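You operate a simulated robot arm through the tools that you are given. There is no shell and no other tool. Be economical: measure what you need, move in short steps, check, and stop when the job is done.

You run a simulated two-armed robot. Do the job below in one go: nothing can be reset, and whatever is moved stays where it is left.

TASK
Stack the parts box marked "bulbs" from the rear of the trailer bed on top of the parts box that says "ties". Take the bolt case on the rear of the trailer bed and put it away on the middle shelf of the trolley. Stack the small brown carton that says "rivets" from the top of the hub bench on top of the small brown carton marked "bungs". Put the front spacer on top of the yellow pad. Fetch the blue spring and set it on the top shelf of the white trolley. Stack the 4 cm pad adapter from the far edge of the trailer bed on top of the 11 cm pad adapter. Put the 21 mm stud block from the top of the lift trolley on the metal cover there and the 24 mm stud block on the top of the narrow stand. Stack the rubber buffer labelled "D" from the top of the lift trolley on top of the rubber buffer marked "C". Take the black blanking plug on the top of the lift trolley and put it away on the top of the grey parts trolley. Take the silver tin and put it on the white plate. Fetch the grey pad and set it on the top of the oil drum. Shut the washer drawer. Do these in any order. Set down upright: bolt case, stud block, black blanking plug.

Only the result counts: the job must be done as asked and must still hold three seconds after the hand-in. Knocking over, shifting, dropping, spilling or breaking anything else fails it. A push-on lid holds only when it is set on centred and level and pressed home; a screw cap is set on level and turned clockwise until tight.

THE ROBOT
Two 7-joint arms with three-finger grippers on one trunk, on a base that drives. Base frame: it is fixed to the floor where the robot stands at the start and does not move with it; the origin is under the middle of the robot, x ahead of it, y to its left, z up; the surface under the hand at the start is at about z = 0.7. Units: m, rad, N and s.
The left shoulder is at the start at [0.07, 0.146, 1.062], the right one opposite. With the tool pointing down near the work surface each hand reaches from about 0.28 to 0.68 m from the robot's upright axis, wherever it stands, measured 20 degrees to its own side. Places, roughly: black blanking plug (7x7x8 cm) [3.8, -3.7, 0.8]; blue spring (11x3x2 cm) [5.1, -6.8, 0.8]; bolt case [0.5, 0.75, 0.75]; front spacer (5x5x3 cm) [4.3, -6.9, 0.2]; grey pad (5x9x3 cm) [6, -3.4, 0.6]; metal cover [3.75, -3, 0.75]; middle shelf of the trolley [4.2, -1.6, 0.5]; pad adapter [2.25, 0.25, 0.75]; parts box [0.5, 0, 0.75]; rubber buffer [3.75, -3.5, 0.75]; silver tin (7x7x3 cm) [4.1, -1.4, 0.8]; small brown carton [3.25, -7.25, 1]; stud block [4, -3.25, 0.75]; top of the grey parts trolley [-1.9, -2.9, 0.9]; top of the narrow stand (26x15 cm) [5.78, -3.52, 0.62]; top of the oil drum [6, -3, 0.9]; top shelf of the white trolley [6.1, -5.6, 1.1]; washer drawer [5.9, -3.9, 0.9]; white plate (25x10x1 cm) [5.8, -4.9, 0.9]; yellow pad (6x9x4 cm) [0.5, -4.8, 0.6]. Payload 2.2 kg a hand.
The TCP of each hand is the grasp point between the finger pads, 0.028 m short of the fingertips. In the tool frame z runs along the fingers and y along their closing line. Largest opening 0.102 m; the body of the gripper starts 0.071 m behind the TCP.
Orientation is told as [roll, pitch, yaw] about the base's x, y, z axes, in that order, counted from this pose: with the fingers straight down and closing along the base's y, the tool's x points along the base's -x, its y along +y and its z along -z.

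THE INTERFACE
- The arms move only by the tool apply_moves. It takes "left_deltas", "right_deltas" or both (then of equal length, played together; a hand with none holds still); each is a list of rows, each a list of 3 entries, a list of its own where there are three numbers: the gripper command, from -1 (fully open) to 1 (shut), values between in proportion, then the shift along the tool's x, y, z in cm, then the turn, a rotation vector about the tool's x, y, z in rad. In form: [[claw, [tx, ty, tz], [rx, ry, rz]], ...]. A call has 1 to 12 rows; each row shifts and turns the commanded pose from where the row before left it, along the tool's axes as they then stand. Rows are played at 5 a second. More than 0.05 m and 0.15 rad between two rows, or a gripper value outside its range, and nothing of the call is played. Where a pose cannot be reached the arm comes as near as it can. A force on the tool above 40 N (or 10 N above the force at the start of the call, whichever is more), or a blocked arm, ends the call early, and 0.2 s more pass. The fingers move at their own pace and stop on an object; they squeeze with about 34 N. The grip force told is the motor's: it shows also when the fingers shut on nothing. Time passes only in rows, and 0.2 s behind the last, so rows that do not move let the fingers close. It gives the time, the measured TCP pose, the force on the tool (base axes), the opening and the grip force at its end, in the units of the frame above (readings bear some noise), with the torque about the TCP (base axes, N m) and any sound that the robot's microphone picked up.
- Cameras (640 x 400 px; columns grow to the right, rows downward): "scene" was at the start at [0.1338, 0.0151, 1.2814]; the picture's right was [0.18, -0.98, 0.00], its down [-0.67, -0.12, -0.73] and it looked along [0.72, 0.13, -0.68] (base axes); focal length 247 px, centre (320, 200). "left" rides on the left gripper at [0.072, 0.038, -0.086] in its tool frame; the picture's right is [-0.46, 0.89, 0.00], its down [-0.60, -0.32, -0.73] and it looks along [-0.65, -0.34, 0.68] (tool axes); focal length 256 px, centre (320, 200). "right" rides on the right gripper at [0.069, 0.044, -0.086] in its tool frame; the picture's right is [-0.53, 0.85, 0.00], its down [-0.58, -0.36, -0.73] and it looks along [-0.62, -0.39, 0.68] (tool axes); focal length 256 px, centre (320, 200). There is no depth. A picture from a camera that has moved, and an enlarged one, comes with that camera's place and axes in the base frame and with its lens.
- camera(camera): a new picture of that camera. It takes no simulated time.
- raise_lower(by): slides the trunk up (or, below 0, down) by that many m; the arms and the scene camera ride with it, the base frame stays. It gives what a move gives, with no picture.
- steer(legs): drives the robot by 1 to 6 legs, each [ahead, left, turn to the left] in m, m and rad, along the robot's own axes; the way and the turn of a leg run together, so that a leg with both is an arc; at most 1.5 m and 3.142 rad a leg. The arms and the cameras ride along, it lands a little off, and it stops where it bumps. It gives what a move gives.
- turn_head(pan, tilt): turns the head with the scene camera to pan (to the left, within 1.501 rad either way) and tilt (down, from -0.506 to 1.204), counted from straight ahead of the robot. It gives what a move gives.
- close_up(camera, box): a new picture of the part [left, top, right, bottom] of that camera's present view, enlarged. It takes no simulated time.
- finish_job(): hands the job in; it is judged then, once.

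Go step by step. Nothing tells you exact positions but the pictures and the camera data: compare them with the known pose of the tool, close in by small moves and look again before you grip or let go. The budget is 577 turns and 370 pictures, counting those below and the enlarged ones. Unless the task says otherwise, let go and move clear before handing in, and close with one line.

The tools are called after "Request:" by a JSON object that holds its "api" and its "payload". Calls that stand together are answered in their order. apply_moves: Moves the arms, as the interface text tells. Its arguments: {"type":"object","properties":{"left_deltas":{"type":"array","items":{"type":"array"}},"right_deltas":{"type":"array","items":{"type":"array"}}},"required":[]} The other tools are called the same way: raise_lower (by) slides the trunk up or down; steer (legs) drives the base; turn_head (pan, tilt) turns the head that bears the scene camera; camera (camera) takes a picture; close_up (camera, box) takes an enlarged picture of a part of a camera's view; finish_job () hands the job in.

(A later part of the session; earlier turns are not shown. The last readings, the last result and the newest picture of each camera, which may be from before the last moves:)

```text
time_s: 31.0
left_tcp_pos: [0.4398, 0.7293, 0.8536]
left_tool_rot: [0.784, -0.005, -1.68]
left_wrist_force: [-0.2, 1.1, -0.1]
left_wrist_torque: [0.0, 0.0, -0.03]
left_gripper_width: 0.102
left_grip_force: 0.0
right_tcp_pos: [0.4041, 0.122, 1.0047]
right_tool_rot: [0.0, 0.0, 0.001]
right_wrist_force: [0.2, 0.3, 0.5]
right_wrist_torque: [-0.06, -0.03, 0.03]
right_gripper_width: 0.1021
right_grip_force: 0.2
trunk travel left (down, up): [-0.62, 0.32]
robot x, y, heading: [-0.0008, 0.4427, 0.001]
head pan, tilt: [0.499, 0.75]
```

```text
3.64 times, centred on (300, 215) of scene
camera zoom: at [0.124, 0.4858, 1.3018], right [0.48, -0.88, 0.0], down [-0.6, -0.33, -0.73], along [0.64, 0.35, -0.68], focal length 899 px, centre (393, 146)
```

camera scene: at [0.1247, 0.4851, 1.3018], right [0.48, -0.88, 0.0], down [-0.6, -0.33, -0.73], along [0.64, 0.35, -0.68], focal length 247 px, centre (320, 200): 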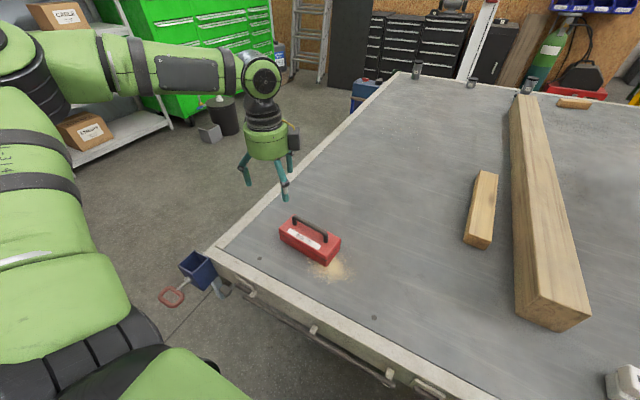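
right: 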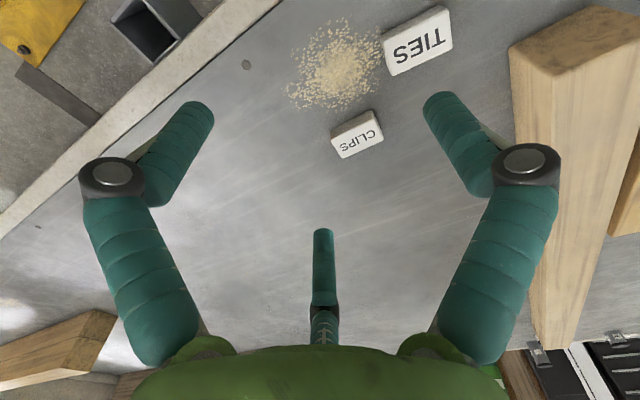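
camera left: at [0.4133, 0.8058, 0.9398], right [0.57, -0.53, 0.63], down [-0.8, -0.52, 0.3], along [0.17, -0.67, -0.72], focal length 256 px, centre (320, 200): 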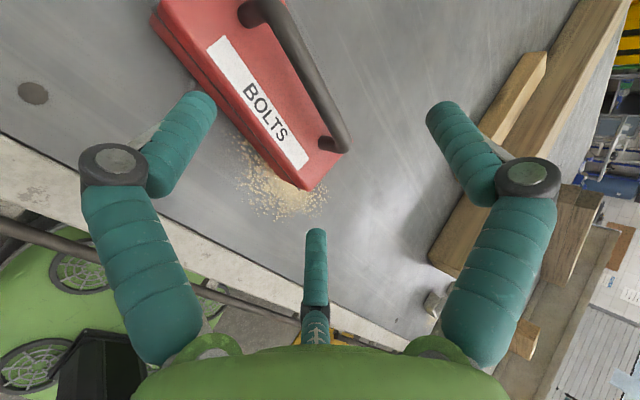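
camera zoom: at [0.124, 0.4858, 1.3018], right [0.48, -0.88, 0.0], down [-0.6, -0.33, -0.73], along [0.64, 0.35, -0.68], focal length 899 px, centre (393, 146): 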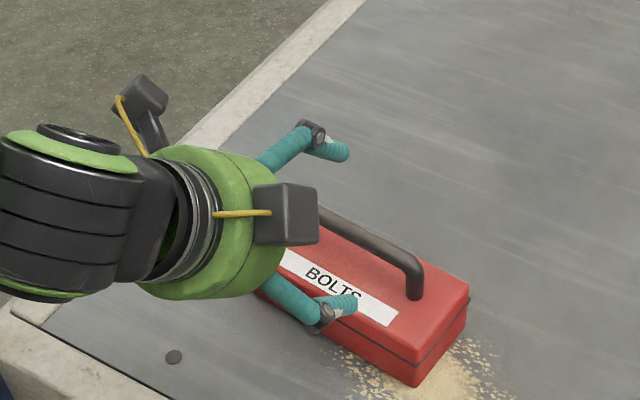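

The fingers must fit between the handle legs, so I half close them, then approach part way and check.

Request:
{"api": "apply_moves", "payload": {"left_deltas": [[-0.25, [0, 0, 0], [0, 0, 0]], [-0.25, [0, 0, 0], [0, 0, 0]], [-0.25, [0, 0, 3], [0, 0, 0]], [-0.25, [0, 0, 1.5], [0, 0, 0]]]}}

Request:
{"api": "camera", "payload": {"camera": "left"}}

Request:
{"api": "close_up", "payload": {"camera": "scene", "box": [250, 180, 370, 270]}}

```text
time_s: 32.0
left_tcp_pos: [0.4716, 0.7248, 0.8213]
left_tool_rot: [0.782, -0.003, -1.679]
left_wrist_force: [-0.4, -1.0, 0.6]
left_wrist_torque: [0.01, 0.02, -0.01]
left_gripper_width: 0.0636
left_grip_force: 0.0
right_tcp_pos: [0.4036, 0.1204, 1.0049]
right_tool_rot: [0.001, 0.0, 0.0]
right_wrist_force: [-0.5, -0.2, 0.3]
right_wrist_torque: [0.02, 0.0, 0.01]
right_gripper_width: 0.1019
right_grip_force: 0.1
trunk travel left (down, up): [-0.62, 0.32]
robot x, y, heading: [0.001, 0.4423, 0.004]
head pan, tilt: [0.499, 0.75]
```

```text
336 pictures are left
camera left: at [0.4454, 0.8018, 0.908], right [0.57, -0.53, 0.63], down [-0.8, -0.52, 0.3], along [0.17, -0.67, -0.72], focal length 256 px, centre (320, 200)
```

left: 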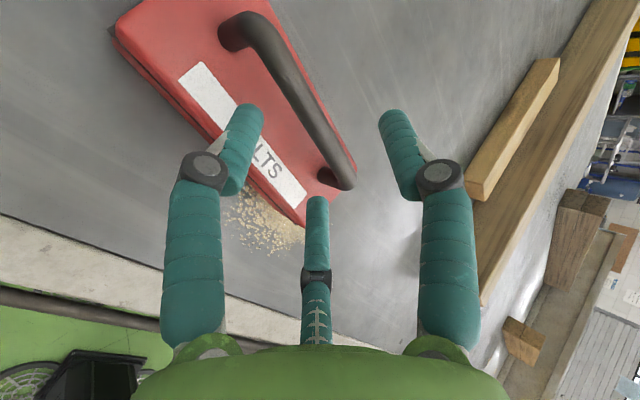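

```text
4.44 times, centred on (310, 225) of scene
camera zoom: at [0.1245, 0.4852, 1.3017], right [0.48, -0.88, 0.0], down [-0.6, -0.33, -0.73], along [0.64, 0.35, -0.68], focal length 1099 px, centre (364, 89)
```

zoom: 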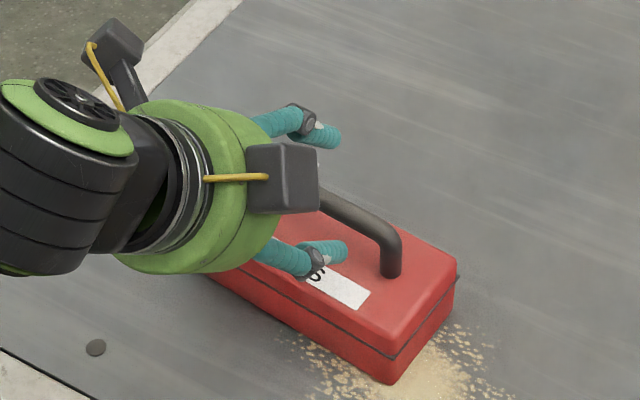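

Request:
{"api": "apply_moves", "payload": {"left_deltas": [[-0.25, [0.6, -0.5, 0], [0, 0, 0]], [-0.25, [0, 0, 1.8], [0, 0, 0]], [-0.25, [0, 0, 0], [0, 0, 0]]]}}

Request:
{"api": "camera", "payload": {"camera": "left"}}

Request:
{"api": "close_up", "payload": {"camera": "scene", "box": [250, 180, 370, 270]}}

```text
time_s: 32.8
left_tcp_pos: [0.481, 0.7305, 0.8049]
left_tool_rot: [0.783, -0.004, -1.676]
left_wrist_force: [-0.1, 0.2, 0.4]
left_wrist_torque: [-0.01, -0.02, 0.0]
left_gripper_width: 0.0638
left_grip_force: 0.0
right_tcp_pos: [0.4031, 0.1206, 1.0045]
right_tool_rot: [0.001, 0.0, 0.001]
right_wrist_force: [-0.2, 1.0, 0.0]
right_wrist_torque: [0.01, -0.01, -0.01]
right_gripper_width: 0.1018
right_grip_force: 0.0
trunk travel left (down, up): [-0.62, 0.32]
robot x, y, heading: [0.0001, 0.4458, 0.001]
head pan, tilt: [0.499, 0.75]
```

```text
334 pictures are left
camera left: at [0.4552, 0.8066, 0.8923], right [0.57, -0.53, 0.63], down [-0.8, -0.52, 0.3], along [0.17, -0.67, -0.72], focal length 256 px, centre (320, 200)
```

left: 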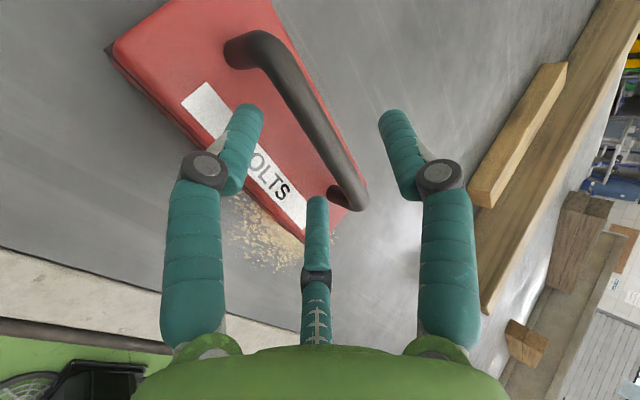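

```text
4.44 times, centred on (310, 225) of scene
camera zoom: at [0.124, 0.4852, 1.3018], right [0.48, -0.88, 0.0], down [-0.6, -0.33, -0.73], along [0.64, 0.35, -0.68], focal length 1099 px, centre (364, 89)
```

zoom: 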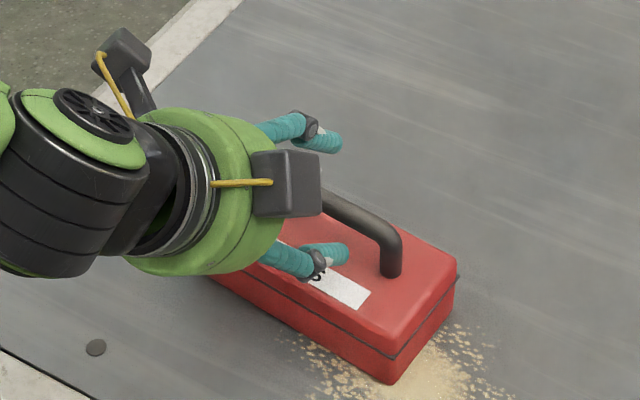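

Geometry agrees: bar 2.7 cm ahead and centred. I advance 1.7 cm and close.

Request:
{"api": "apply_moves", "payload": {"left_deltas": [[-0.25, [0.4, 0, 1.0], [0, 0, 0]], [-0.25, [0, 0, 0.8], [0, 0, 0]], [0.2, [0, 0, 0], [0, 0, 0]], [1, [0, 0, 0], [0, 0, 0]], [1, [0, 0, 0], [0, 0, 0]]]}}

Request:
{"api": "camera", "payload": {"camera": "left"}}

Request:
{"api": "close_up", "payload": {"camera": "scene", "box": [250, 180, 370, 270]}}

```text
time_s: 34.0
left_tcp_pos: [0.4936, 0.7334, 0.791]
left_tool_rot: [0.78, -0.001, -1.682]
left_wrist_force: [-0.5, -1.0, 0.2]
left_wrist_torque: [0.14, -0.02, -0.01]
left_gripper_width: 0.0217
left_grip_force: 33.4
right_tcp_pos: [0.4041, 0.1202, 1.005]
right_tool_rot: [-0.001, 0.001, 0.001]
right_wrist_force: [-0.2, 0.1, -0.8]
right_wrist_torque: [-0.01, -0.04, 0.0]
right_gripper_width: 0.1022
right_grip_force: 0.0
trunk travel left (down, up): [-0.62, 0.32]
robot x, y, heading: [0.0007, 0.4453, 0.004]
head pan, tilt: [0.499, 0.75]
```

```text
332 pictures are left
camera left: at [0.4685, 0.809, 0.8792], right [0.57, -0.53, 0.63], down [-0.8, -0.52, 0.3], along [0.17, -0.67, -0.72], focal length 256 px, centre (320, 200)
```

left: 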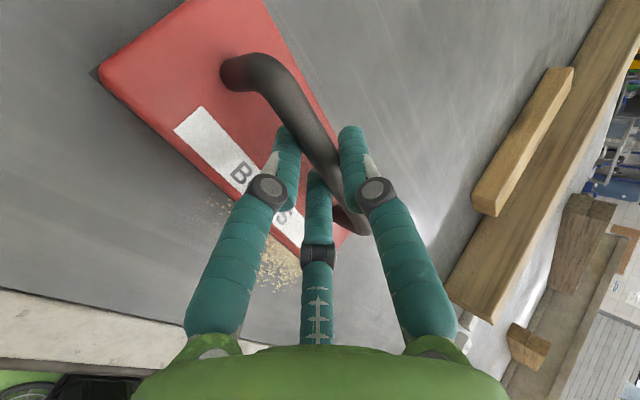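

```text
4.44 times, centred on (310, 225) of scene
camera zoom: at [0.1245, 0.485, 1.3017], right [0.48, -0.88, 0.0], down [-0.6, -0.33, -0.73], along [0.64, 0.35, -0.68], focal length 1099 px, centre (364, 89)
```

zoom: 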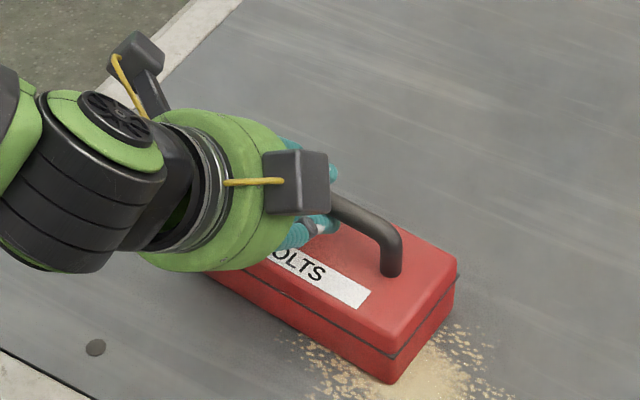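

Gripped on the bar. I lift and check that the case hangs steady.

Request:
{"api": "apply_moves", "payload": {"left_deltas": [[1, [0, 2, -2], [0, 0, 0]], [1, [0, 3, -3], [0, 0, 0]], [1, [0, 3, -3], [0, 0, 0]], [1, [0, 0, 0], [0, 0, 0]]]}}

Request:
{"api": "camera", "payload": {"camera": "scene"}}

```text
time_s: 35.0
left_tcp_pos: [0.4955, 0.734, 0.9058]
left_tool_rot: [0.779, -0.003, -1.679]
left_wrist_force: [0.3, -0.1, -4.3]
left_wrist_torque: [0.04, 0.04, -0.02]
left_gripper_width: 0.0218
left_grip_force: 34.0
right_tcp_pos: [0.406, 0.1207, 1.0046]
right_tool_rot: [-0.002, -0.001, 0.002]
right_wrist_force: [0.2, 0.1, 0.3]
right_wrist_torque: [-0.01, 0.02, 0.04]
right_gripper_width: 0.1021
right_grip_force: 0.1
trunk travel left (down, up): [-0.62, 0.32]
robot x, y, heading: [0.0019, 0.4436, 0.0]
head pan, tilt: [0.499, 0.75]
```

```text
330 pictures are left
camera scene: at [0.1258, 0.486, 1.3015], right [0.48, -0.88, 0.0], down [-0.6, -0.33, -0.73], along [0.64, 0.35, -0.68], focal length 247 px, centre (320, 200)
```

scene: 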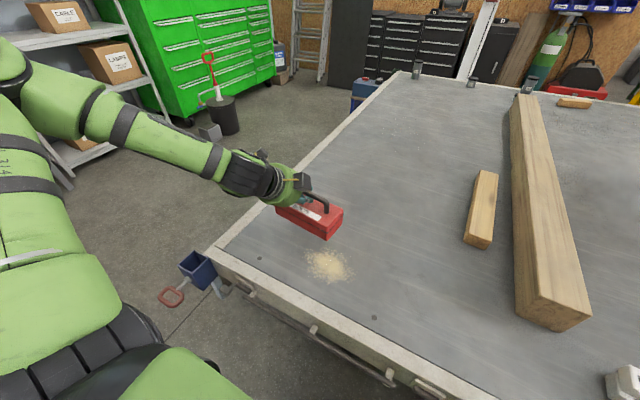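

The case hangs level. I'll back off slightly, slide left past the bed's end, go forward along it, and look ahead.

Request:
{"api": "steer", "payload": {"legs": [[-0.15, 0, 0], [0, 1.25, 0], [1.2, 0, 0]]}}

Request:
{"api": "turn_head", "payload": {"pan": -0.2, "tilt": 0.5}}

Request:
{"api": "camera", "payload": {"camera": "scene"}}

```text
time_s: 48.1
left_tcp_pos: [1.5519, 1.9885, 0.9046]
left_tool_rot: [0.782, -0.003, -1.688]
left_wrist_force: [0.9, 0.2, -4.2]
left_wrist_torque: [0.04, 0.04, -0.04]
left_gripper_width: 0.0215
left_grip_force: 34.2
right_tcp_pos: [1.4593, 1.3782, 1.0038]
right_tool_rot: [0.001, 0.0, -0.006]
right_wrist_force: [0.2, -0.2, 0.2]
right_wrist_torque: [-0.02, -0.03, 0.01]
right_gripper_width: 0.1022
right_grip_force: 0.1
trunk travel left (down, up): [-0.62, 0.32]
robot x, y, heading: [1.0588, 1.7054, -0.009]
head pan, tilt: [0.499, 0.75]
```

```text
time_s: 49.1
left_tcp_pos: [1.5519, 1.9896, 0.9058]
left_tool_rot: [0.781, -0.004, -1.686]
left_wrist_force: [0.6, 0.3, -5.3]
left_wrist_torque: [0.04, 0.01, 0.0]
left_gripper_width: 0.0215
left_grip_force: 34.3
right_tcp_pos: [1.4596, 1.3778, 1.0037]
right_tool_rot: [-0.001, -0.001, -0.004]
right_wrist_force: [0.0, -0.9, 0.1]
right_wrist_torque: [0.0, -0.02, 0.01]
right_gripper_width: 0.1023
right_grip_force: 0.1
trunk travel left (down, up): [-0.62, 0.32]
robot x, y, heading: [1.0524, 1.7037, 0.003]
head pan, tilt: [-0.201, 0.499]
```

```text
329 pictures are left
camera scene: at [1.1979, 1.6855, 1.3236], right [-0.2, -0.98, 0.0], down [-0.47, 0.1, -0.88], along [0.86, -0.18, -0.48], focal length 247 px, centre (320, 200)
```

scene: 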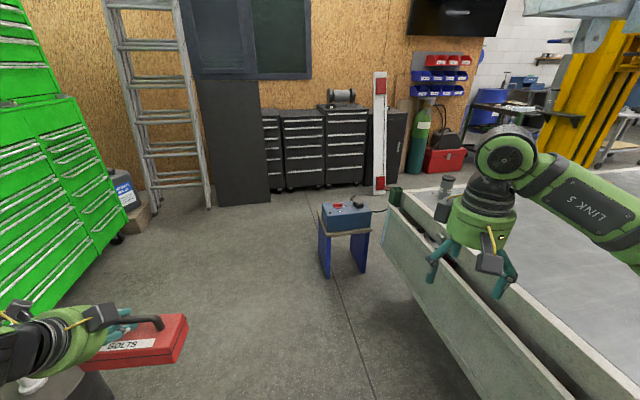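

A stool with a blue box stands by the bed's corner at about [2.5, 1.2]; I pass it on the far side, at x about 3.1, then turn down the lane.

Request:
{"api": "steer", "payload": {"legs": [[1.5, 0.15, 0], [0.55, 0, 0], [0, 0, -1.571], [0.6, 0, 0]]}}

Request:
{"api": "turn_head", "payload": {"pan": 0.0, "tilt": 0.5}}

Request:
{"api": "camera", "payload": {"camera": "scene"}}

```text
refused: leg 1 is longer than a leg can be; nothing moved
```

```text
time_s: 49.9
left_tcp_pos: [1.5538, 1.9889, 0.9055]
left_tool_rot: [0.781, -0.002, -1.684]
left_wrist_force: [-0.3, -0.5, -4.0]
left_wrist_torque: [0.01, 0.07, -0.02]
left_gripper_width: 0.0215
left_grip_force: 34.1
right_tcp_pos: [1.4598, 1.377, 1.0042]
right_tool_rot: [0.0, 0.0, -0.003]
right_wrist_force: [0.3, 0.4, -0.8]
right_wrist_torque: [0.0, 0.02, 0.0]
right_gripper_width: 0.1018
right_grip_force: 0.0
trunk travel left (down, up): [-0.62, 0.32]
robot x, y, heading: [1.0593, 1.7053, -0.003]
head pan, tilt: [0.0, 0.499]
```

```text
328 pictures are left
camera scene: at [1.1998, 1.7035, 1.3236], right [-0.01, -1.0, 0.0], down [-0.48, 0.0, -0.88], along [0.88, -0.01, -0.48], focal length 247 px, centre (320, 200)
```

scene: 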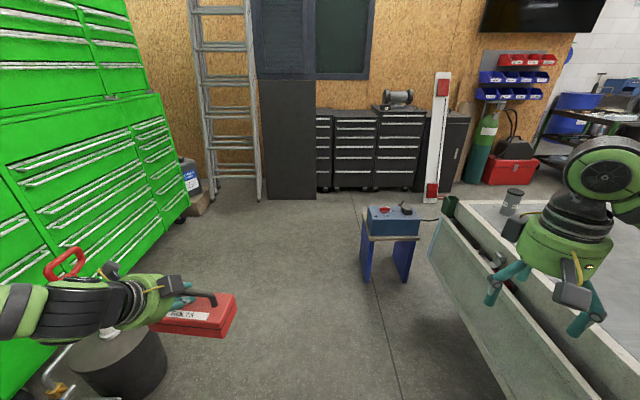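

Request:
{"api": "steer", "payload": {"legs": [[1.45, 0, 0], [0.6, 0.1, 0], [0, 0, -1.571], [0.6, 0, 0]]}}

Request:
{"api": "camera", "payload": {"camera": "scene"}}

```text
time_s: 66.8
left_tcp_pos: [3.3906, 0.706, 0.9063]
left_tool_rot: [0.782, -0.003, 3.045]
left_wrist_force: [1.1, 0.4, -4.3]
left_wrist_torque: [-0.13, 0.0, -0.01]
left_gripper_width: 0.0212
left_grip_force: 34.2
right_tcp_pos: [2.7773, 0.7874, 1.0048]
right_tool_rot: [0.001, 0.0, -1.556]
right_wrist_force: [0.2, 0.1, 0.0]
right_wrist_torque: [-0.03, -0.01, -0.02]
right_gripper_width: 0.1019
right_grip_force: 0.0
trunk travel left (down, up): [-0.62, 0.32]
robot x, y, heading: [3.0943, 1.1972, -1.561]
head pan, tilt: [0.0, 0.499]
```

```text
327 pictures are left
camera scene: at [3.1, 1.0567, 1.3236], right [-1.0, -0.01, 0.0], down [-0.01, 0.48, -0.88], along [0.01, -0.88, -0.48], focal length 247 px, centre (320, 200)
```

scene: 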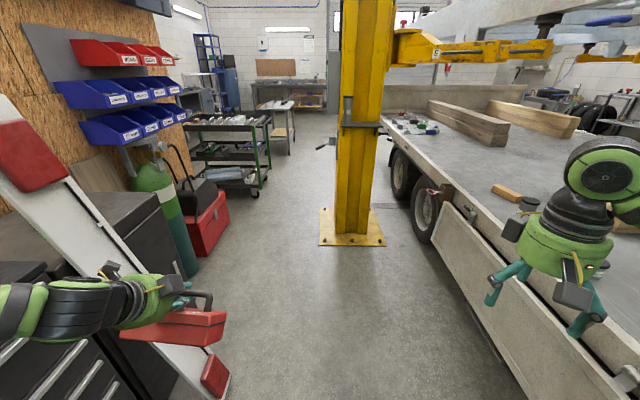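

I'm in the lane facing the lift post; the green-and-black trolley is ahead left. First the pad adapters: lift the case higher, then drive on and turn to face the bed.

Request:
{"api": "apply_moves", "payload": {"left_deltas": [[1, [0, 3.3, -3.5], [0, 0, 0]], [1, [0, 2.3, -4.4], [0, 0, 0]], [1, [0, 2.0, -4.4], [0, 0, 0]]]}}

Request:
{"api": "steer", "payload": {"legs": [[0.75, 0, 0], [0, 0, -1.571]]}}

Request:
{"api": "camera", "payload": {"camera": "scene"}}

```text
time_s: 67.6
left_tcp_pos: [3.396, 0.7421, 1.0472]
left_tool_rot: [0.785, -0.005, 3.048]
left_wrist_force: [0.1, 1.1, -4.1]
left_wrist_torque: [-0.2, 0.01, 0.0]
left_gripper_width: 0.0215
left_grip_force: 33.9
right_tcp_pos: [2.7774, 0.7892, 1.0061]
right_tool_rot: [-0.001, -0.002, -1.558]
right_wrist_force: [-0.9, -0.2, 0.3]
right_wrist_torque: [-0.06, 0.02, 0.01]
right_gripper_width: 0.102
right_grip_force: 0.2
trunk travel left (down, up): [-0.62, 0.32]
robot x, y, heading: [3.0964, 1.1993, -1.557]
head pan, tilt: [0.0, 0.499]
```

```text
time_s: 75.5
left_tcp_pos: [2.6517, 0.1437, 1.0475]
left_tool_rot: [0.783, -0.002, 1.482]
left_wrist_force: [-1.0, -0.5, -3.4]
left_wrist_torque: [0.0, 0.12, 0.01]
left_gripper_width: 0.0211
left_grip_force: 34.0
right_tcp_pos: [2.6944, 0.7606, 1.0054]
right_tool_rot: [0.0, -0.001, -3.12]
right_wrist_force: [0.1, 0.9, -0.2]
right_wrist_torque: [0.02, 0.02, -0.01]
right_gripper_width: 0.102
right_grip_force: 0.0
trunk travel left (down, up): [-0.62, 0.32]
robot x, y, heading: [3.1035, 0.4483, -3.117]
head pan, tilt: [0.0, 0.499]
```

```text
326 pictures are left
camera scene: at [2.9675, 0.4439, 1.3236], right [-0.02, 1.0, 0.0], down [0.48, 0.01, -0.88], along [-0.88, -0.02, -0.48], focal length 247 px, centre (320, 200)
```

scene: 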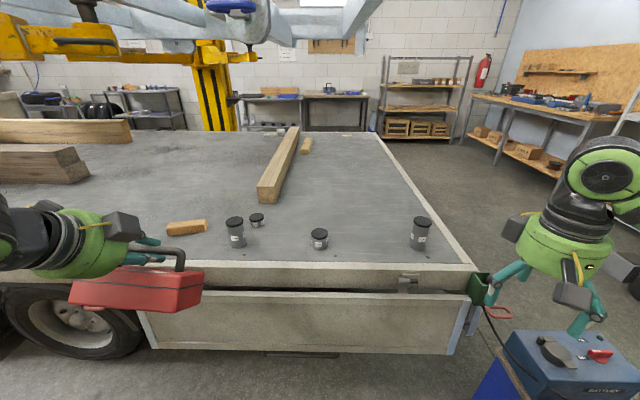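

Request:
{"api": "close_up", "payload": {"camera": "scene", "box": [210, 200, 340, 260]}}

Request:
{"api": "close_up", "payload": {"camera": "scene", "box": [380, 195, 480, 260]}}

```text
4.92 times, centred on (275, 230) of scene
camera zoom: at [2.9675, 0.4439, 1.3236], right [-0.02, 1.0, 0.0], down [0.48, 0.01, -0.88], along [-0.88, -0.02, -0.48], focal length 1217 px, centre (542, 52)
```

zoom: 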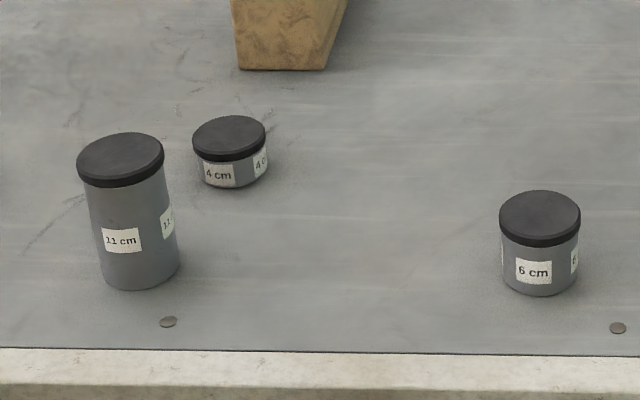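

```text
6.15 times, centred on (430, 228) of scene
camera zoom: at [2.9675, 0.4439, 1.3236], right [-0.02, 1.0, 0.0], down [0.48, 0.01, -0.88], along [-0.88, -0.02, -0.48], focal length 1522 px, centre (-357, 31)
```

zoom: 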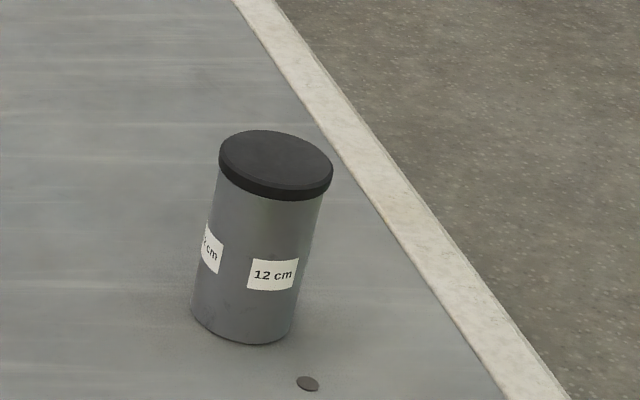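

The 4 cm adapter is at about [2.054, 0.146] behind the 11 cm one at [2.196, 0.103]; the tall one at right is 12 cm. I drive close with the right hand on their side.

Request:
{"api": "steer", "payload": {"legs": [[0, 0.51, -0.022], [0.43, 0, 0]]}}

Request:
{"api": "camera", "payload": {"camera": "scene"}}

```text
time_s: 80.7
left_tcp_pos: [2.2239, -0.3626, 1.0482]
left_tool_rot: [0.782, -0.003, 1.465]
left_wrist_force: [-0.1, 0.2, -4.1]
left_wrist_torque: [0.0, 0.11, -0.01]
left_gripper_width: 0.0213
left_grip_force: 33.9
right_tcp_pos: [2.2787, 0.255, 1.0042]
right_tool_rot: [0.0, 0.0, -3.14]
right_wrist_force: [0.4, -0.8, 0.0]
right_wrist_torque: [0.0, 0.02, -0.02]
right_gripper_width: 0.102
right_grip_force: 0.0
trunk travel left (down, up): [-0.62, 0.32]
robot x, y, heading: [2.685, -0.0678, -3.143]
head pan, tilt: [0.0, 0.499]
```

```text
323 pictures are left
camera scene: at [2.5458, -0.0686, 1.3237], right [0.0, 1.0, 0.0], down [0.48, 0.0, -0.88], along [-0.88, 0.0, -0.48], focal length 247 px, centre (320, 200)
```

scene: 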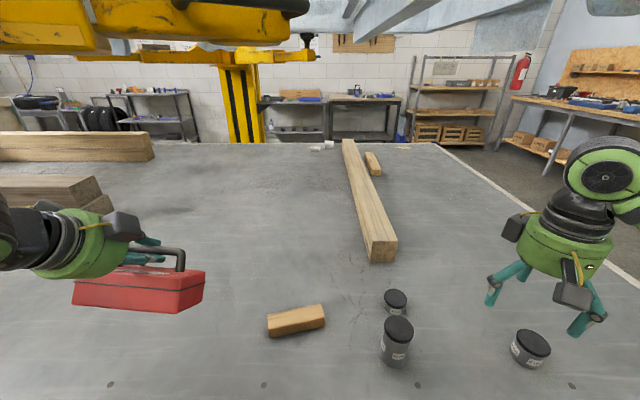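

Request:
{"api": "apply_moves", "payload": {"right_deltas": [[-1, [-4.2, 2.1, 0], [0, 0, 0]], [-1, [-4.2, 2.1, 0], [0, 0, 0]], [-1, [-4.2, 2.1, 0], [0, 0, 0]], [-1, [-4.2, 2.1, 1], [0, 0, 0]], [-1, [-4.2, 2.1, 1], [0, 0, 0]], [-1, [-0.9, 0.5, 4], [0, 0, 0]], [-1, [0, 0, 4], [0, 0, 0]]]}}

Request:
{"api": "camera", "payload": {"camera": "right"}}

Request:
{"api": "close_up", "payload": {"camera": "scene", "box": [300, 200, 500, 370]}}

```text
time_s: 82.3
left_tcp_pos: [2.2226, -0.3617, 1.0483]
left_tool_rot: [0.781, -0.002, 1.465]
left_wrist_force: [-0.8, -0.5, -3.3]
left_wrist_torque: [-0.01, 0.1, -0.02]
left_gripper_width: 0.0211
left_grip_force: 33.2
right_tcp_pos: [2.0584, 0.1427, 0.9042]
right_tool_rot: [0.0, 0.0, -3.139]
right_wrist_force: [-0.5, -0.4, 0.7]
right_wrist_torque: [0.01, 0.03, 0.03]
right_gripper_width: 0.1019
right_grip_force: 0.2
trunk travel left (down, up): [-0.62, 0.32]
robot x, y, heading: [2.6821, -0.0691, -3.136]
head pan, tilt: [0.0, 0.499]
```

```text
322 pictures are left
camera right: at [2.1284, 0.0989, 0.9899], right [-0.53, -0.85, 0.0], down [-0.58, 0.36, 0.73], along [-0.62, 0.39, -0.68], focal length 256 px, centre (320, 200)
```

right: 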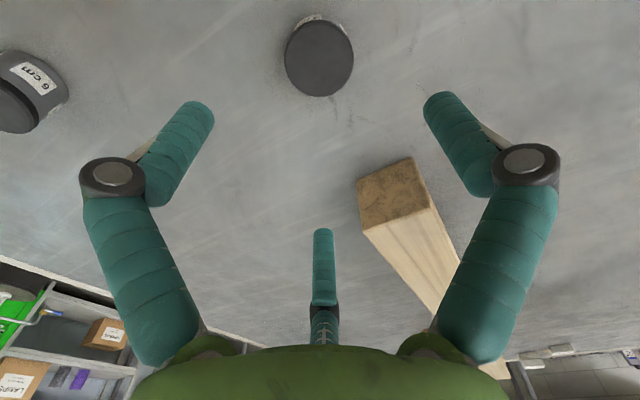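

```text
2.35 times, centred on (400, 285) of scene
camera zoom: at [2.5445, -0.0678, 1.3236], right [0.0, 1.0, 0.0], down [0.48, 0.0, -0.88], along [-0.88, 0.0, -0.48], focal length 582 px, centre (132, 0)
```

zoom: 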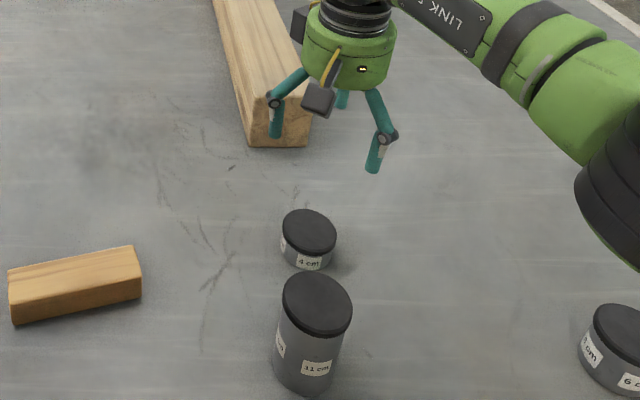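

Centred over the 4 cm adapter. Descend and grip.

Request:
{"api": "apply_moves", "payload": {"right_deltas": [[-1, [0, 0, 4.5], [0, 0, 0]], [-1, [0, 0, 4.5], [0, 0, 0]], [-1, [0, 0, 4], [0, 0, 0]], [-1, [0, 0, 3.9], [0, 0, 0]], [0, [0, 0, 0], [0, 0, 0]], [1, [0, 0, 0], [0, 0, 0]], [1, [0, 0, 0], [0, 0, 0]]]}}

Request:
{"api": "camera", "payload": {"camera": "right"}}

```text
time_s: 83.9
left_tcp_pos: [2.2238, -0.3639, 1.0485]
left_tool_rot: [0.783, -0.004, 1.465]
left_wrist_force: [-0.1, 0.1, -4.3]
left_wrist_torque: [0.02, 0.15, 0.02]
left_gripper_width: 0.0215
left_grip_force: 33.3
right_tcp_pos: [2.059, 0.144, 0.7378]
right_tool_rot: [0.0, -0.002, -3.138]
right_wrist_force: [-0.8, 1.5, 3.8]
right_wrist_torque: [0.03, 0.29, -0.04]
right_gripper_width: 0.061
right_grip_force: 34.1
trunk travel left (down, up): [-0.62, 0.32]
robot x, y, heading: [2.6824, -0.0687, -3.143]
head pan, tilt: [0.0, 0.499]
```

```text
320 pictures are left
camera right: at [2.1291, 0.0992, 0.8229], right [-0.53, -0.85, 0.0], down [-0.58, 0.36, 0.73], along [-0.62, 0.39, -0.68], focal length 256 px, centre (320, 200)
```

right: 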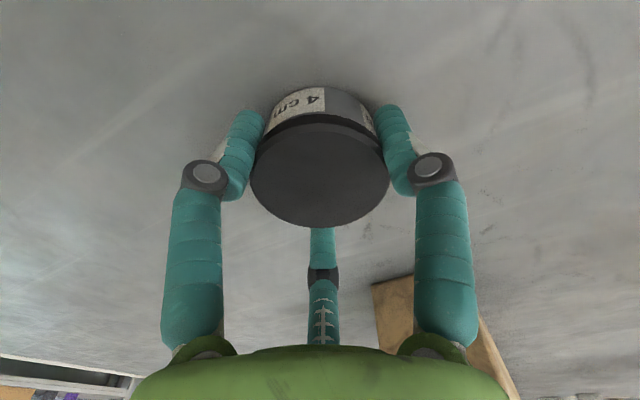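

Request:
{"api": "apply_moves", "payload": {"right_deltas": [[1, [0, 0, -4.5], [0, 0, 0]], [1, [0, 0, -4.5], [0, 0, 0]], [1, [0, 0, -4], [0, 0, 0]], [1, [0, 0, -3.5], [0, 0, 0]], [1, [4.5, 1.3, 0], [0, 0, 0]], [1, [4.5, 1.3, 0], [0, 0, 0]], [1, [4.5, 1.3, 0], [0, 0, 0]], [1, [0.6, 0.2, 0], [0, 0, 0]], [1, [0, 0, 0], [0, 0, 0]]]}}

Request:
{"api": "camera", "payload": {"camera": "right"}}

Request:
{"api": "close_up", "payload": {"camera": "scene", "box": [320, 250, 480, 370]}}

```text
time_s: 85.9
left_tcp_pos: [2.2239, -0.363, 1.0471]
left_tool_rot: [0.781, -0.004, 1.464]
left_wrist_force: [-0.6, 0.3, -5.2]
left_wrist_torque: [0.01, 0.11, 0.01]
left_gripper_width: 0.0211
left_grip_force: 34.0
right_tcp_pos: [2.2002, 0.1037, 0.8997]
right_tool_rot: [-0.002, 0.001, -3.138]
right_wrist_force: [0.3, -0.7, -3.5]
right_wrist_torque: [0.05, 0.02, -0.03]
right_gripper_width: 0.061
right_grip_force: 33.7
trunk travel left (down, up): [-0.62, 0.32]
robot x, y, heading: [2.6841, -0.0663, -3.14]
head pan, tilt: [0.0, 0.499]
```

```text
319 pictures are left
camera right: at [2.2698, 0.0587, 0.9861], right [-0.53, -0.85, 0.0], down [-0.58, 0.36, 0.73], along [-0.62, 0.39, -0.68], focal length 256 px, centre (320, 200)
```

right: 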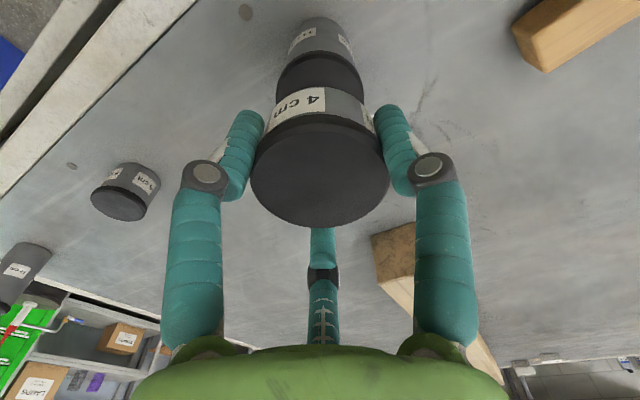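

```text
3.33 times, centred on (400, 310) of scene
camera zoom: at [2.5449, -0.0685, 1.3235], right [0.0, 1.0, 0.0], down [0.48, 0.0, -0.88], along [-0.88, 0.0, -0.48], focal length 824 px, centre (53, -167)
```

zoom: 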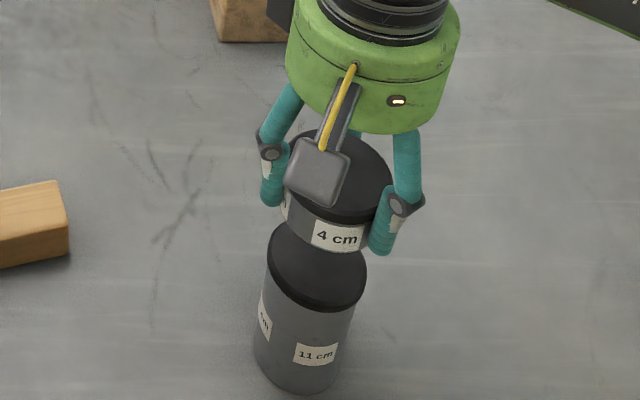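

Alignment is within a few millimetres; lower gently to contact.

Request:
{"api": "apply_moves", "payload": {"right_deltas": [[1, [0.2, 0.1, 2.5], [0, 0, 0]], [1, [0, 0, 1.6], [0, 0, 0]], [1, [0, 0, 0.5], [0, 0, 0]], [1, [0, 0, 0.5], [0, 0, 0]], [1, [0, 0, 0], [0, 0, 0]]]}}

Request:
{"api": "close_up", "payload": {"camera": "scene", "box": [320, 250, 480, 370]}}

Request:
{"api": "camera", "payload": {"camera": "right"}}

```text
time_s: 87.1
left_tcp_pos: [2.2232, -0.363, 1.0464]
left_tool_rot: [0.782, -0.003, 1.464]
left_wrist_force: [0.6, -0.6, -4.1]
left_wrist_torque: [-0.05, 0.12, 0.05]
left_gripper_width: 0.0214
left_grip_force: 33.4
right_tcp_pos: [2.2023, 0.1021, 0.8489]
right_tool_rot: [0.002, 0.001, -3.138]
right_wrist_force: [-0.5, 0.3, -4.0]
right_wrist_torque: [0.02, 0.01, 0.05]
right_gripper_width: 0.0612
right_grip_force: 33.7
trunk travel left (down, up): [-0.62, 0.32]
robot x, y, heading: [2.6869, -0.0705, -3.138]
head pan, tilt: [0.0, 0.499]
```

```text
3.33 times, centred on (400, 310) of scene
camera zoom: at [2.545, -0.0684, 1.3235], right [0.0, 1.0, 0.0], down [0.48, 0.0, -0.88], along [-0.88, 0.0, -0.48], focal length 824 px, centre (53, -167)
```

zoom: 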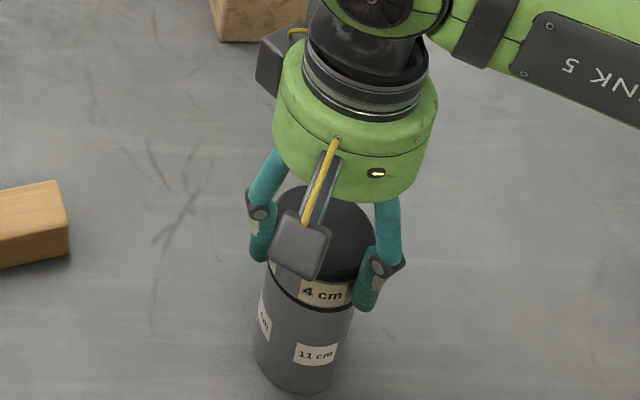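

```text
316 pictures are left
camera right: at [2.2722, 0.0575, 0.9353], right [-0.53, -0.85, 0.0], down [-0.58, 0.36, 0.73], along [-0.62, 0.39, -0.68], focal length 256 px, centre (320, 200)
```

right: 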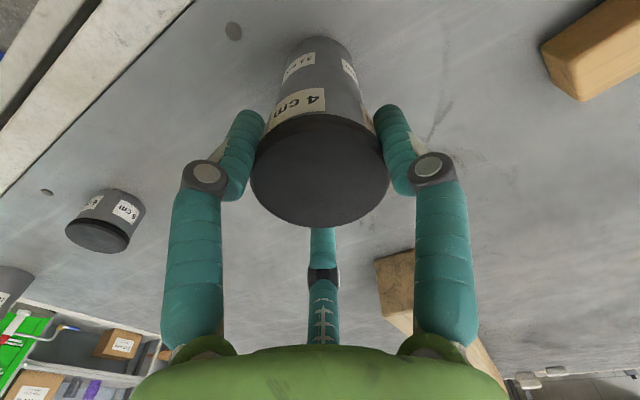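

Request:
{"api": "apply_moves", "payload": {"right_deltas": [[1, [0, 0, 0.3], [0, 0, 0]], [1, [0, 0, 0], [0, 0, 0]]]}}

```text
time_s: 87.7
left_tcp_pos: [2.2229, -0.362, 1.0482]
left_tool_rot: [0.782, -0.005, 1.464]
left_wrist_force: [-0.3, 0.2, -4.3]
left_wrist_torque: [-0.04, 0.09, 0.03]
left_gripper_width: 0.0215
left_grip_force: 34.1
right_tcp_pos: [2.2029, 0.1019, 0.8469]
right_tool_rot: [-0.001, -0.001, -3.139]
right_wrist_force: [-0.2, 1.5, 0.3]
right_wrist_torque: [0.08, 0.14, -0.02]
right_gripper_width: 0.0611
right_grip_force: 34.1
trunk travel left (down, up): [-0.62, 0.32]
robot x, y, heading: [2.6885, -0.0706, -3.142]
head pan, tilt: [0.0, 0.499]
```

Contact. Release and rise.

Request:
{"api": "apply_moves", "payload": {"right_deltas": [[0.5, [0, 0, 0.1], [0, 0, 0]], [0, [0, 0, 0], [0, 0, 0]], [-1, [0, 0, 0], [0, 0, 0]], [-1, [0, 0, 0], [0, 0, 0]], [-1, [0, 0, -3], [0, 0, 0]], [-1, [0, 0, -4], [0, 0, 0]], [-1, [0, 0, -4], [0, 0, 0]], [-1, [0, 0, -4], [0, 0, 0]]]}}

Request:
{"api": "camera", "payload": {"camera": "scene"}}

```text
time_s: 89.5
left_tcp_pos: [2.2241, -0.3624, 1.0482]
left_tool_rot: [0.782, -0.004, 1.464]
left_wrist_force: [0.2, 0.0, -3.4]
left_wrist_torque: [-0.06, 0.08, -0.01]
left_gripper_width: 0.0213
left_grip_force: 34.0
right_tcp_pos: [2.2039, 0.1024, 0.9951]
right_tool_rot: [0.0, -0.001, -3.139]
right_wrist_force: [-0.3, 1.3, 1.5]
right_wrist_torque: [0.01, 0.02, 0.0]
right_gripper_width: 0.1019
right_grip_force: 0.1
trunk travel left (down, up): [-0.62, 0.32]
robot x, y, heading: [2.6866, -0.0674, -3.14]
head pan, tilt: [0.0, 0.499]
```

```text
315 pictures are left
camera scene: at [2.546, -0.0692, 1.3236], right [0.0, 1.0, 0.0], down [0.48, 0.0, -0.88], along [-0.88, 0.0, -0.48], focal length 247 px, centre (320, 200)
```

scene: 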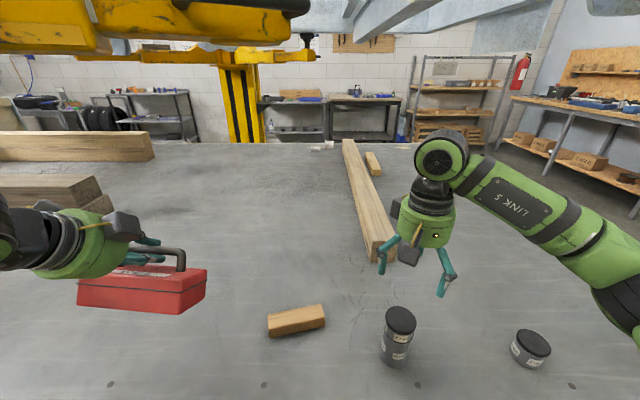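

Adapter stack done. Now back out, turn to face down the lane, and look at the trolley.

Request:
{"api": "steer", "payload": {"legs": [[-0.74, 0, 0], [0, 0, 1.571]]}}

Request:
{"api": "turn_head", "payload": {"pan": 0.25, "tilt": 0.5}}

Request:
{"api": "camera", "payload": {"camera": "scene"}}

```text
time_s: 97.4
left_tcp_pos: [3.7224, -0.526, 1.0483]
left_tool_rot: [0.781, -0.003, 3.035]
left_wrist_force: [0.2, 0.5, -4.1]
left_wrist_torque: [-0.05, -0.01, 0.0]
left_gripper_width: 0.0217
left_grip_force: 33.8
right_tcp_pos: [3.2577, -0.5467, 0.994]
right_tool_rot: [0.001, -0.001, -1.566]
right_wrist_force: [0.5, -0.3, 0.4]
right_wrist_torque: [-0.01, 0.0, -0.01]
right_gripper_width: 0.1021
right_grip_force: 0.1
trunk travel left (down, up): [-0.62, 0.32]
robot x, y, heading: [3.4237, -0.0673, -1.564]
head pan, tilt: [0.0, 0.499]
```

```text
time_s: 98.1
left_tcp_pos: [3.7216, -0.5263, 1.0468]
left_tool_rot: [0.782, -0.004, 3.037]
left_wrist_force: [-0.5, 0.1, -3.6]
left_wrist_torque: [-0.08, -0.03, 0.0]
left_gripper_width: 0.0215
left_grip_force: 34.2
right_tcp_pos: [3.2568, -0.5471, 0.995]
right_tool_rot: [0.0, 0.001, -1.566]
right_wrist_force: [-0.1, 0.2, -0.2]
right_wrist_torque: [-0.03, 0.0, 0.03]
right_gripper_width: 0.1021
right_grip_force: 0.0
trunk travel left (down, up): [-0.62, 0.32]
robot x, y, heading: [3.429, -0.0641, -1.569]
head pan, tilt: [0.25, 0.499]
```

```text
314 pictures are left
camera scene: at [3.4532, -0.2033, 1.3236], right [-0.97, -0.25, 0.0], down [-0.12, 0.46, -0.88], along [0.22, -0.85, -0.48], focal length 247 px, centre (320, 200)
```

scene: 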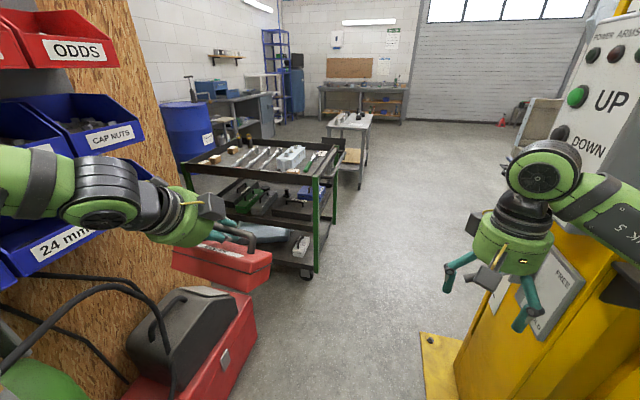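

Request:
{"api": "close_up", "payload": {"camera": "scene", "box": [170, 120, 370, 290]}}

```text
2.35 times, centred on (270, 205) of scene
camera zoom: at [3.4532, -0.2033, 1.3236], right [-0.97, -0.25, 0.0], down [-0.12, 0.46, -0.88], along [0.22, -0.85, -0.48], focal length 582 px, centre (438, 188)
```

zoom: 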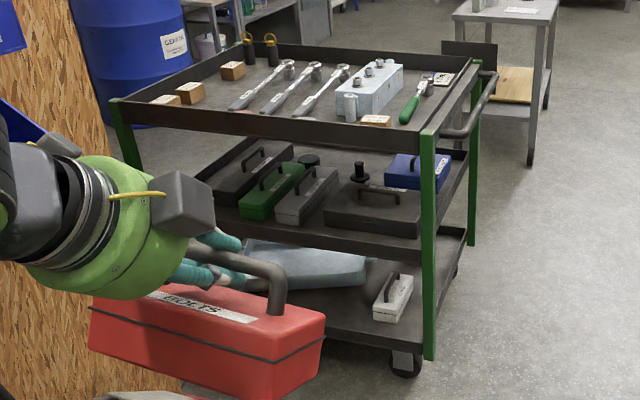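

The middle shelf is crowded; I must view it from its open side. First I check clearances of both arms in this lane.

Request:
{"api": "turn_head", "payload": {"pan": 1.0, "tilt": 0.6}}

Request:
{"api": "camera", "payload": {"camera": "scene"}}

Request:
{"api": "turn_head", "payload": {"pan": -0.9, "tilt": 0.6}}

Request:
{"api": "camera", "payload": {"camera": "scene"}}

```text
time_s: 99.2
left_tcp_pos: [3.7224, -0.5266, 1.0464]
left_tool_rot: [0.781, -0.001, 3.037]
left_wrist_force: [0.4, -0.1, -4.5]
left_wrist_torque: [-0.11, -0.02, 0.0]
left_gripper_width: 0.0213
left_grip_force: 34.1
right_tcp_pos: [3.2582, -0.5473, 0.994]
right_tool_rot: [0.001, -0.001, -1.565]
right_wrist_force: [0.1, -0.8, 0.2]
right_wrist_torque: [0.01, -0.02, 0.01]
right_gripper_width: 0.1021
right_grip_force: 0.1
trunk travel left (down, up): [-0.62, 0.32]
robot x, y, heading: [3.4273, -0.0599, -1.562]
head pan, tilt: [1.0, 0.6]
```

```text
312 pictures are left
camera scene: at [3.505, -0.1628, 1.3145], right [-0.54, -0.84, 0.0], down [-0.48, 0.3, -0.82], along [0.7, -0.44, -0.57], focal length 247 px, centre (320, 200)
```

scene: 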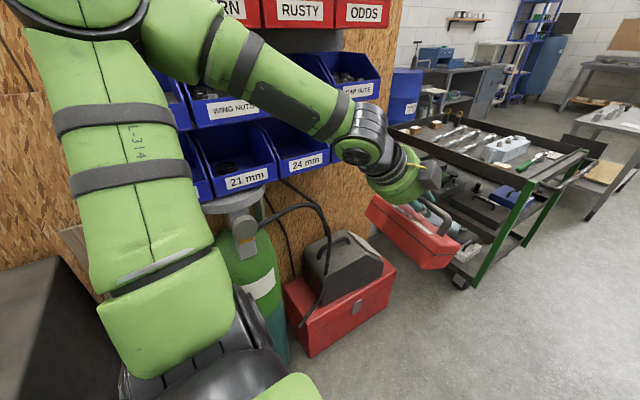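

```text
time_s: 101.1
left_tcp_pos: [3.7219, -0.5255, 1.0488]
left_tool_rot: [0.782, -0.003, 3.037]
left_wrist_force: [-0.1, 0.4, -3.6]
left_wrist_torque: [-0.06, -0.06, 0.04]
left_gripper_width: 0.0211
left_grip_force: 34.3
right_tcp_pos: [3.258, -0.547, 0.9949]
right_tool_rot: [0.002, 0.001, -1.566]
right_wrist_force: [1.3, 0.9, 1.0]
right_wrist_torque: [0.01, 0.0, 0.0]
right_gripper_width: 0.1022
right_grip_force: 0.1
trunk travel left (down, up): [-0.62, 0.32]
robot x, y, heading: [3.4302, -0.0643, -1.571]
head pan, tilt: [-0.901, 0.6]
```

```text
311 pictures are left
camera scene: at [3.3615, -0.1704, 1.3145], right [-0.62, 0.78, 0.0], down [0.44, 0.35, -0.83], along [-0.64, -0.52, -0.56], focal length 247 px, centre (320, 200)
```

scene: 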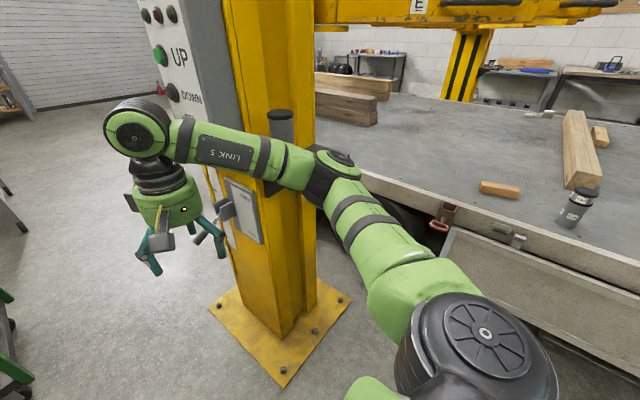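

Lane is tight: right elbow near the post's control box, left arm near the bins. I'll stretch both arms forward to narrow the robot, then look.

Request:
{"api": "steer", "payload": {"legs": [[0, 0.06, 0]]}}

Request:
{"api": "apply_moves", "payload": {"left_deltas": [[1, [-1.6, 2.4, 2.4], [0, 0, 0]], [1, [-1.6, 2.4, 2.4], [0, 0, 0]], [1, [-1.6, 2.4, 2.4], [0, 0, 0]], [1, [-1.6, 2.4, 2.4], [0, 0, 0]], [1, [-1.6, 2.4, 2.4], [0, 0, 0]]], "right_deltas": [[-1, [-4, 0.6, -1], [0, 0, 0]], [-1, [-4, 0.6, -1], [0, 0, 0]], [-1, [-4, 0.6, -1], [0, 0, 0]], [-1, [-4, 0.6, -1], [0, 0, 0]], [-1, [-4, 0.6, -1], [0, 0, 0]]]}}

Request:
{"api": "camera", "payload": {"camera": "scene"}}

Request:
{"api": "turn_head", "payload": {"pan": 0.8, "tilt": 0.6}}

Request:
{"api": "camera", "payload": {"camera": "scene"}}

```text
time_s: 102.1
left_tcp_pos: [3.7793, -0.5252, 1.0496]
left_tool_rot: [0.782, -0.002, 3.034]
left_wrist_force: [0.1, 1.1, -3.6]
left_wrist_torque: [-0.08, 0.0, -0.01]
left_gripper_width: 0.0214
left_grip_force: 34.3
right_tcp_pos: [3.3145, -0.5459, 0.9949]
right_tool_rot: [0.001, 0.0, -1.568]
right_wrist_force: [-0.3, 0.1, 0.0]
right_wrist_torque: [0.0, 0.0, -0.02]
right_gripper_width: 0.1021
right_grip_force: 0.0
trunk travel left (down, up): [-0.62, 0.32]
robot x, y, heading: [3.4835, -0.0652, -1.566]
head pan, tilt: [-0.901, 0.6]
```

```text
time_s: 103.3
left_tcp_pos: [3.681, -0.6866, 1.0466]
left_tool_rot: [0.779, 0.0, 3.036]
left_wrist_force: [-0.5, 0.4, -4.1]
left_wrist_torque: [-0.04, -0.02, 0.05]
left_gripper_width: 0.0214
left_grip_force: 33.6
right_tcp_pos: [3.3326, -0.6932, 1.0311]
right_tool_rot: [-0.002, 0.0, -1.567]
right_wrist_force: [-0.6, -0.1, -0.6]
right_wrist_torque: [0.04, -0.02, 0.03]
right_gripper_width: 0.102
right_grip_force: 0.1
right hand out of reach, approached as far as the arm can: row 4, 5
trunk travel left (down, up): [-0.62, 0.32]
robot x, y, heading: [3.484, -0.065, -1.569]
head pan, tilt: [-0.901, 0.6]
```

```text
310 pictures are left
camera scene: at [3.4171, -0.1722, 1.3142], right [-0.62, 0.78, 0.0], down [0.44, 0.35, -0.82], along [-0.64, -0.51, -0.57], focal length 247 px, centre (320, 200)
```

scene: 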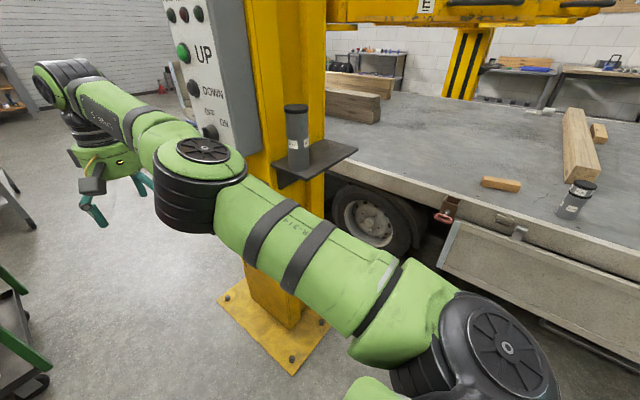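

```text
time_s: 105.0
left_tcp_pos: [3.6836, -0.6849, 1.0464]
left_tool_rot: [0.782, -0.003, 3.035]
left_wrist_force: [0.3, 0.1, -3.8]
left_wrist_torque: [-0.07, 0.0, 0.03]
left_gripper_width: 0.0213
left_grip_force: 34.1
right_tcp_pos: [3.3342, -0.6909, 1.0331]
right_tool_rot: [0.0, -0.001, -1.566]
right_wrist_force: [-0.3, -0.2, 0.5]
right_wrist_torque: [-0.02, 0.01, -0.02]
right_gripper_width: 0.1019
right_grip_force: 0.1
trunk travel left (down, up): [-0.62, 0.32]
robot x, y, heading: [3.4893, -0.0663, -1.564]
head pan, tilt: [0.799, 0.6]
```

```text
309 pictures are left
camera scene: at [3.5527, -0.1767, 1.3145], right [-0.7, -0.72, 0.0], down [-0.41, 0.39, -0.82], along [0.59, -0.57, -0.57], focal length 247 px, centre (320, 200)
```

scene: 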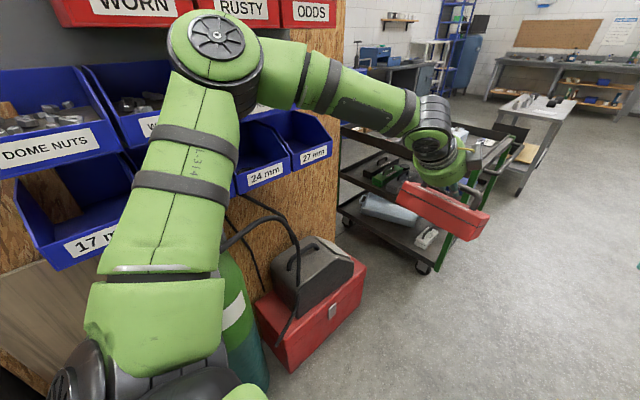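

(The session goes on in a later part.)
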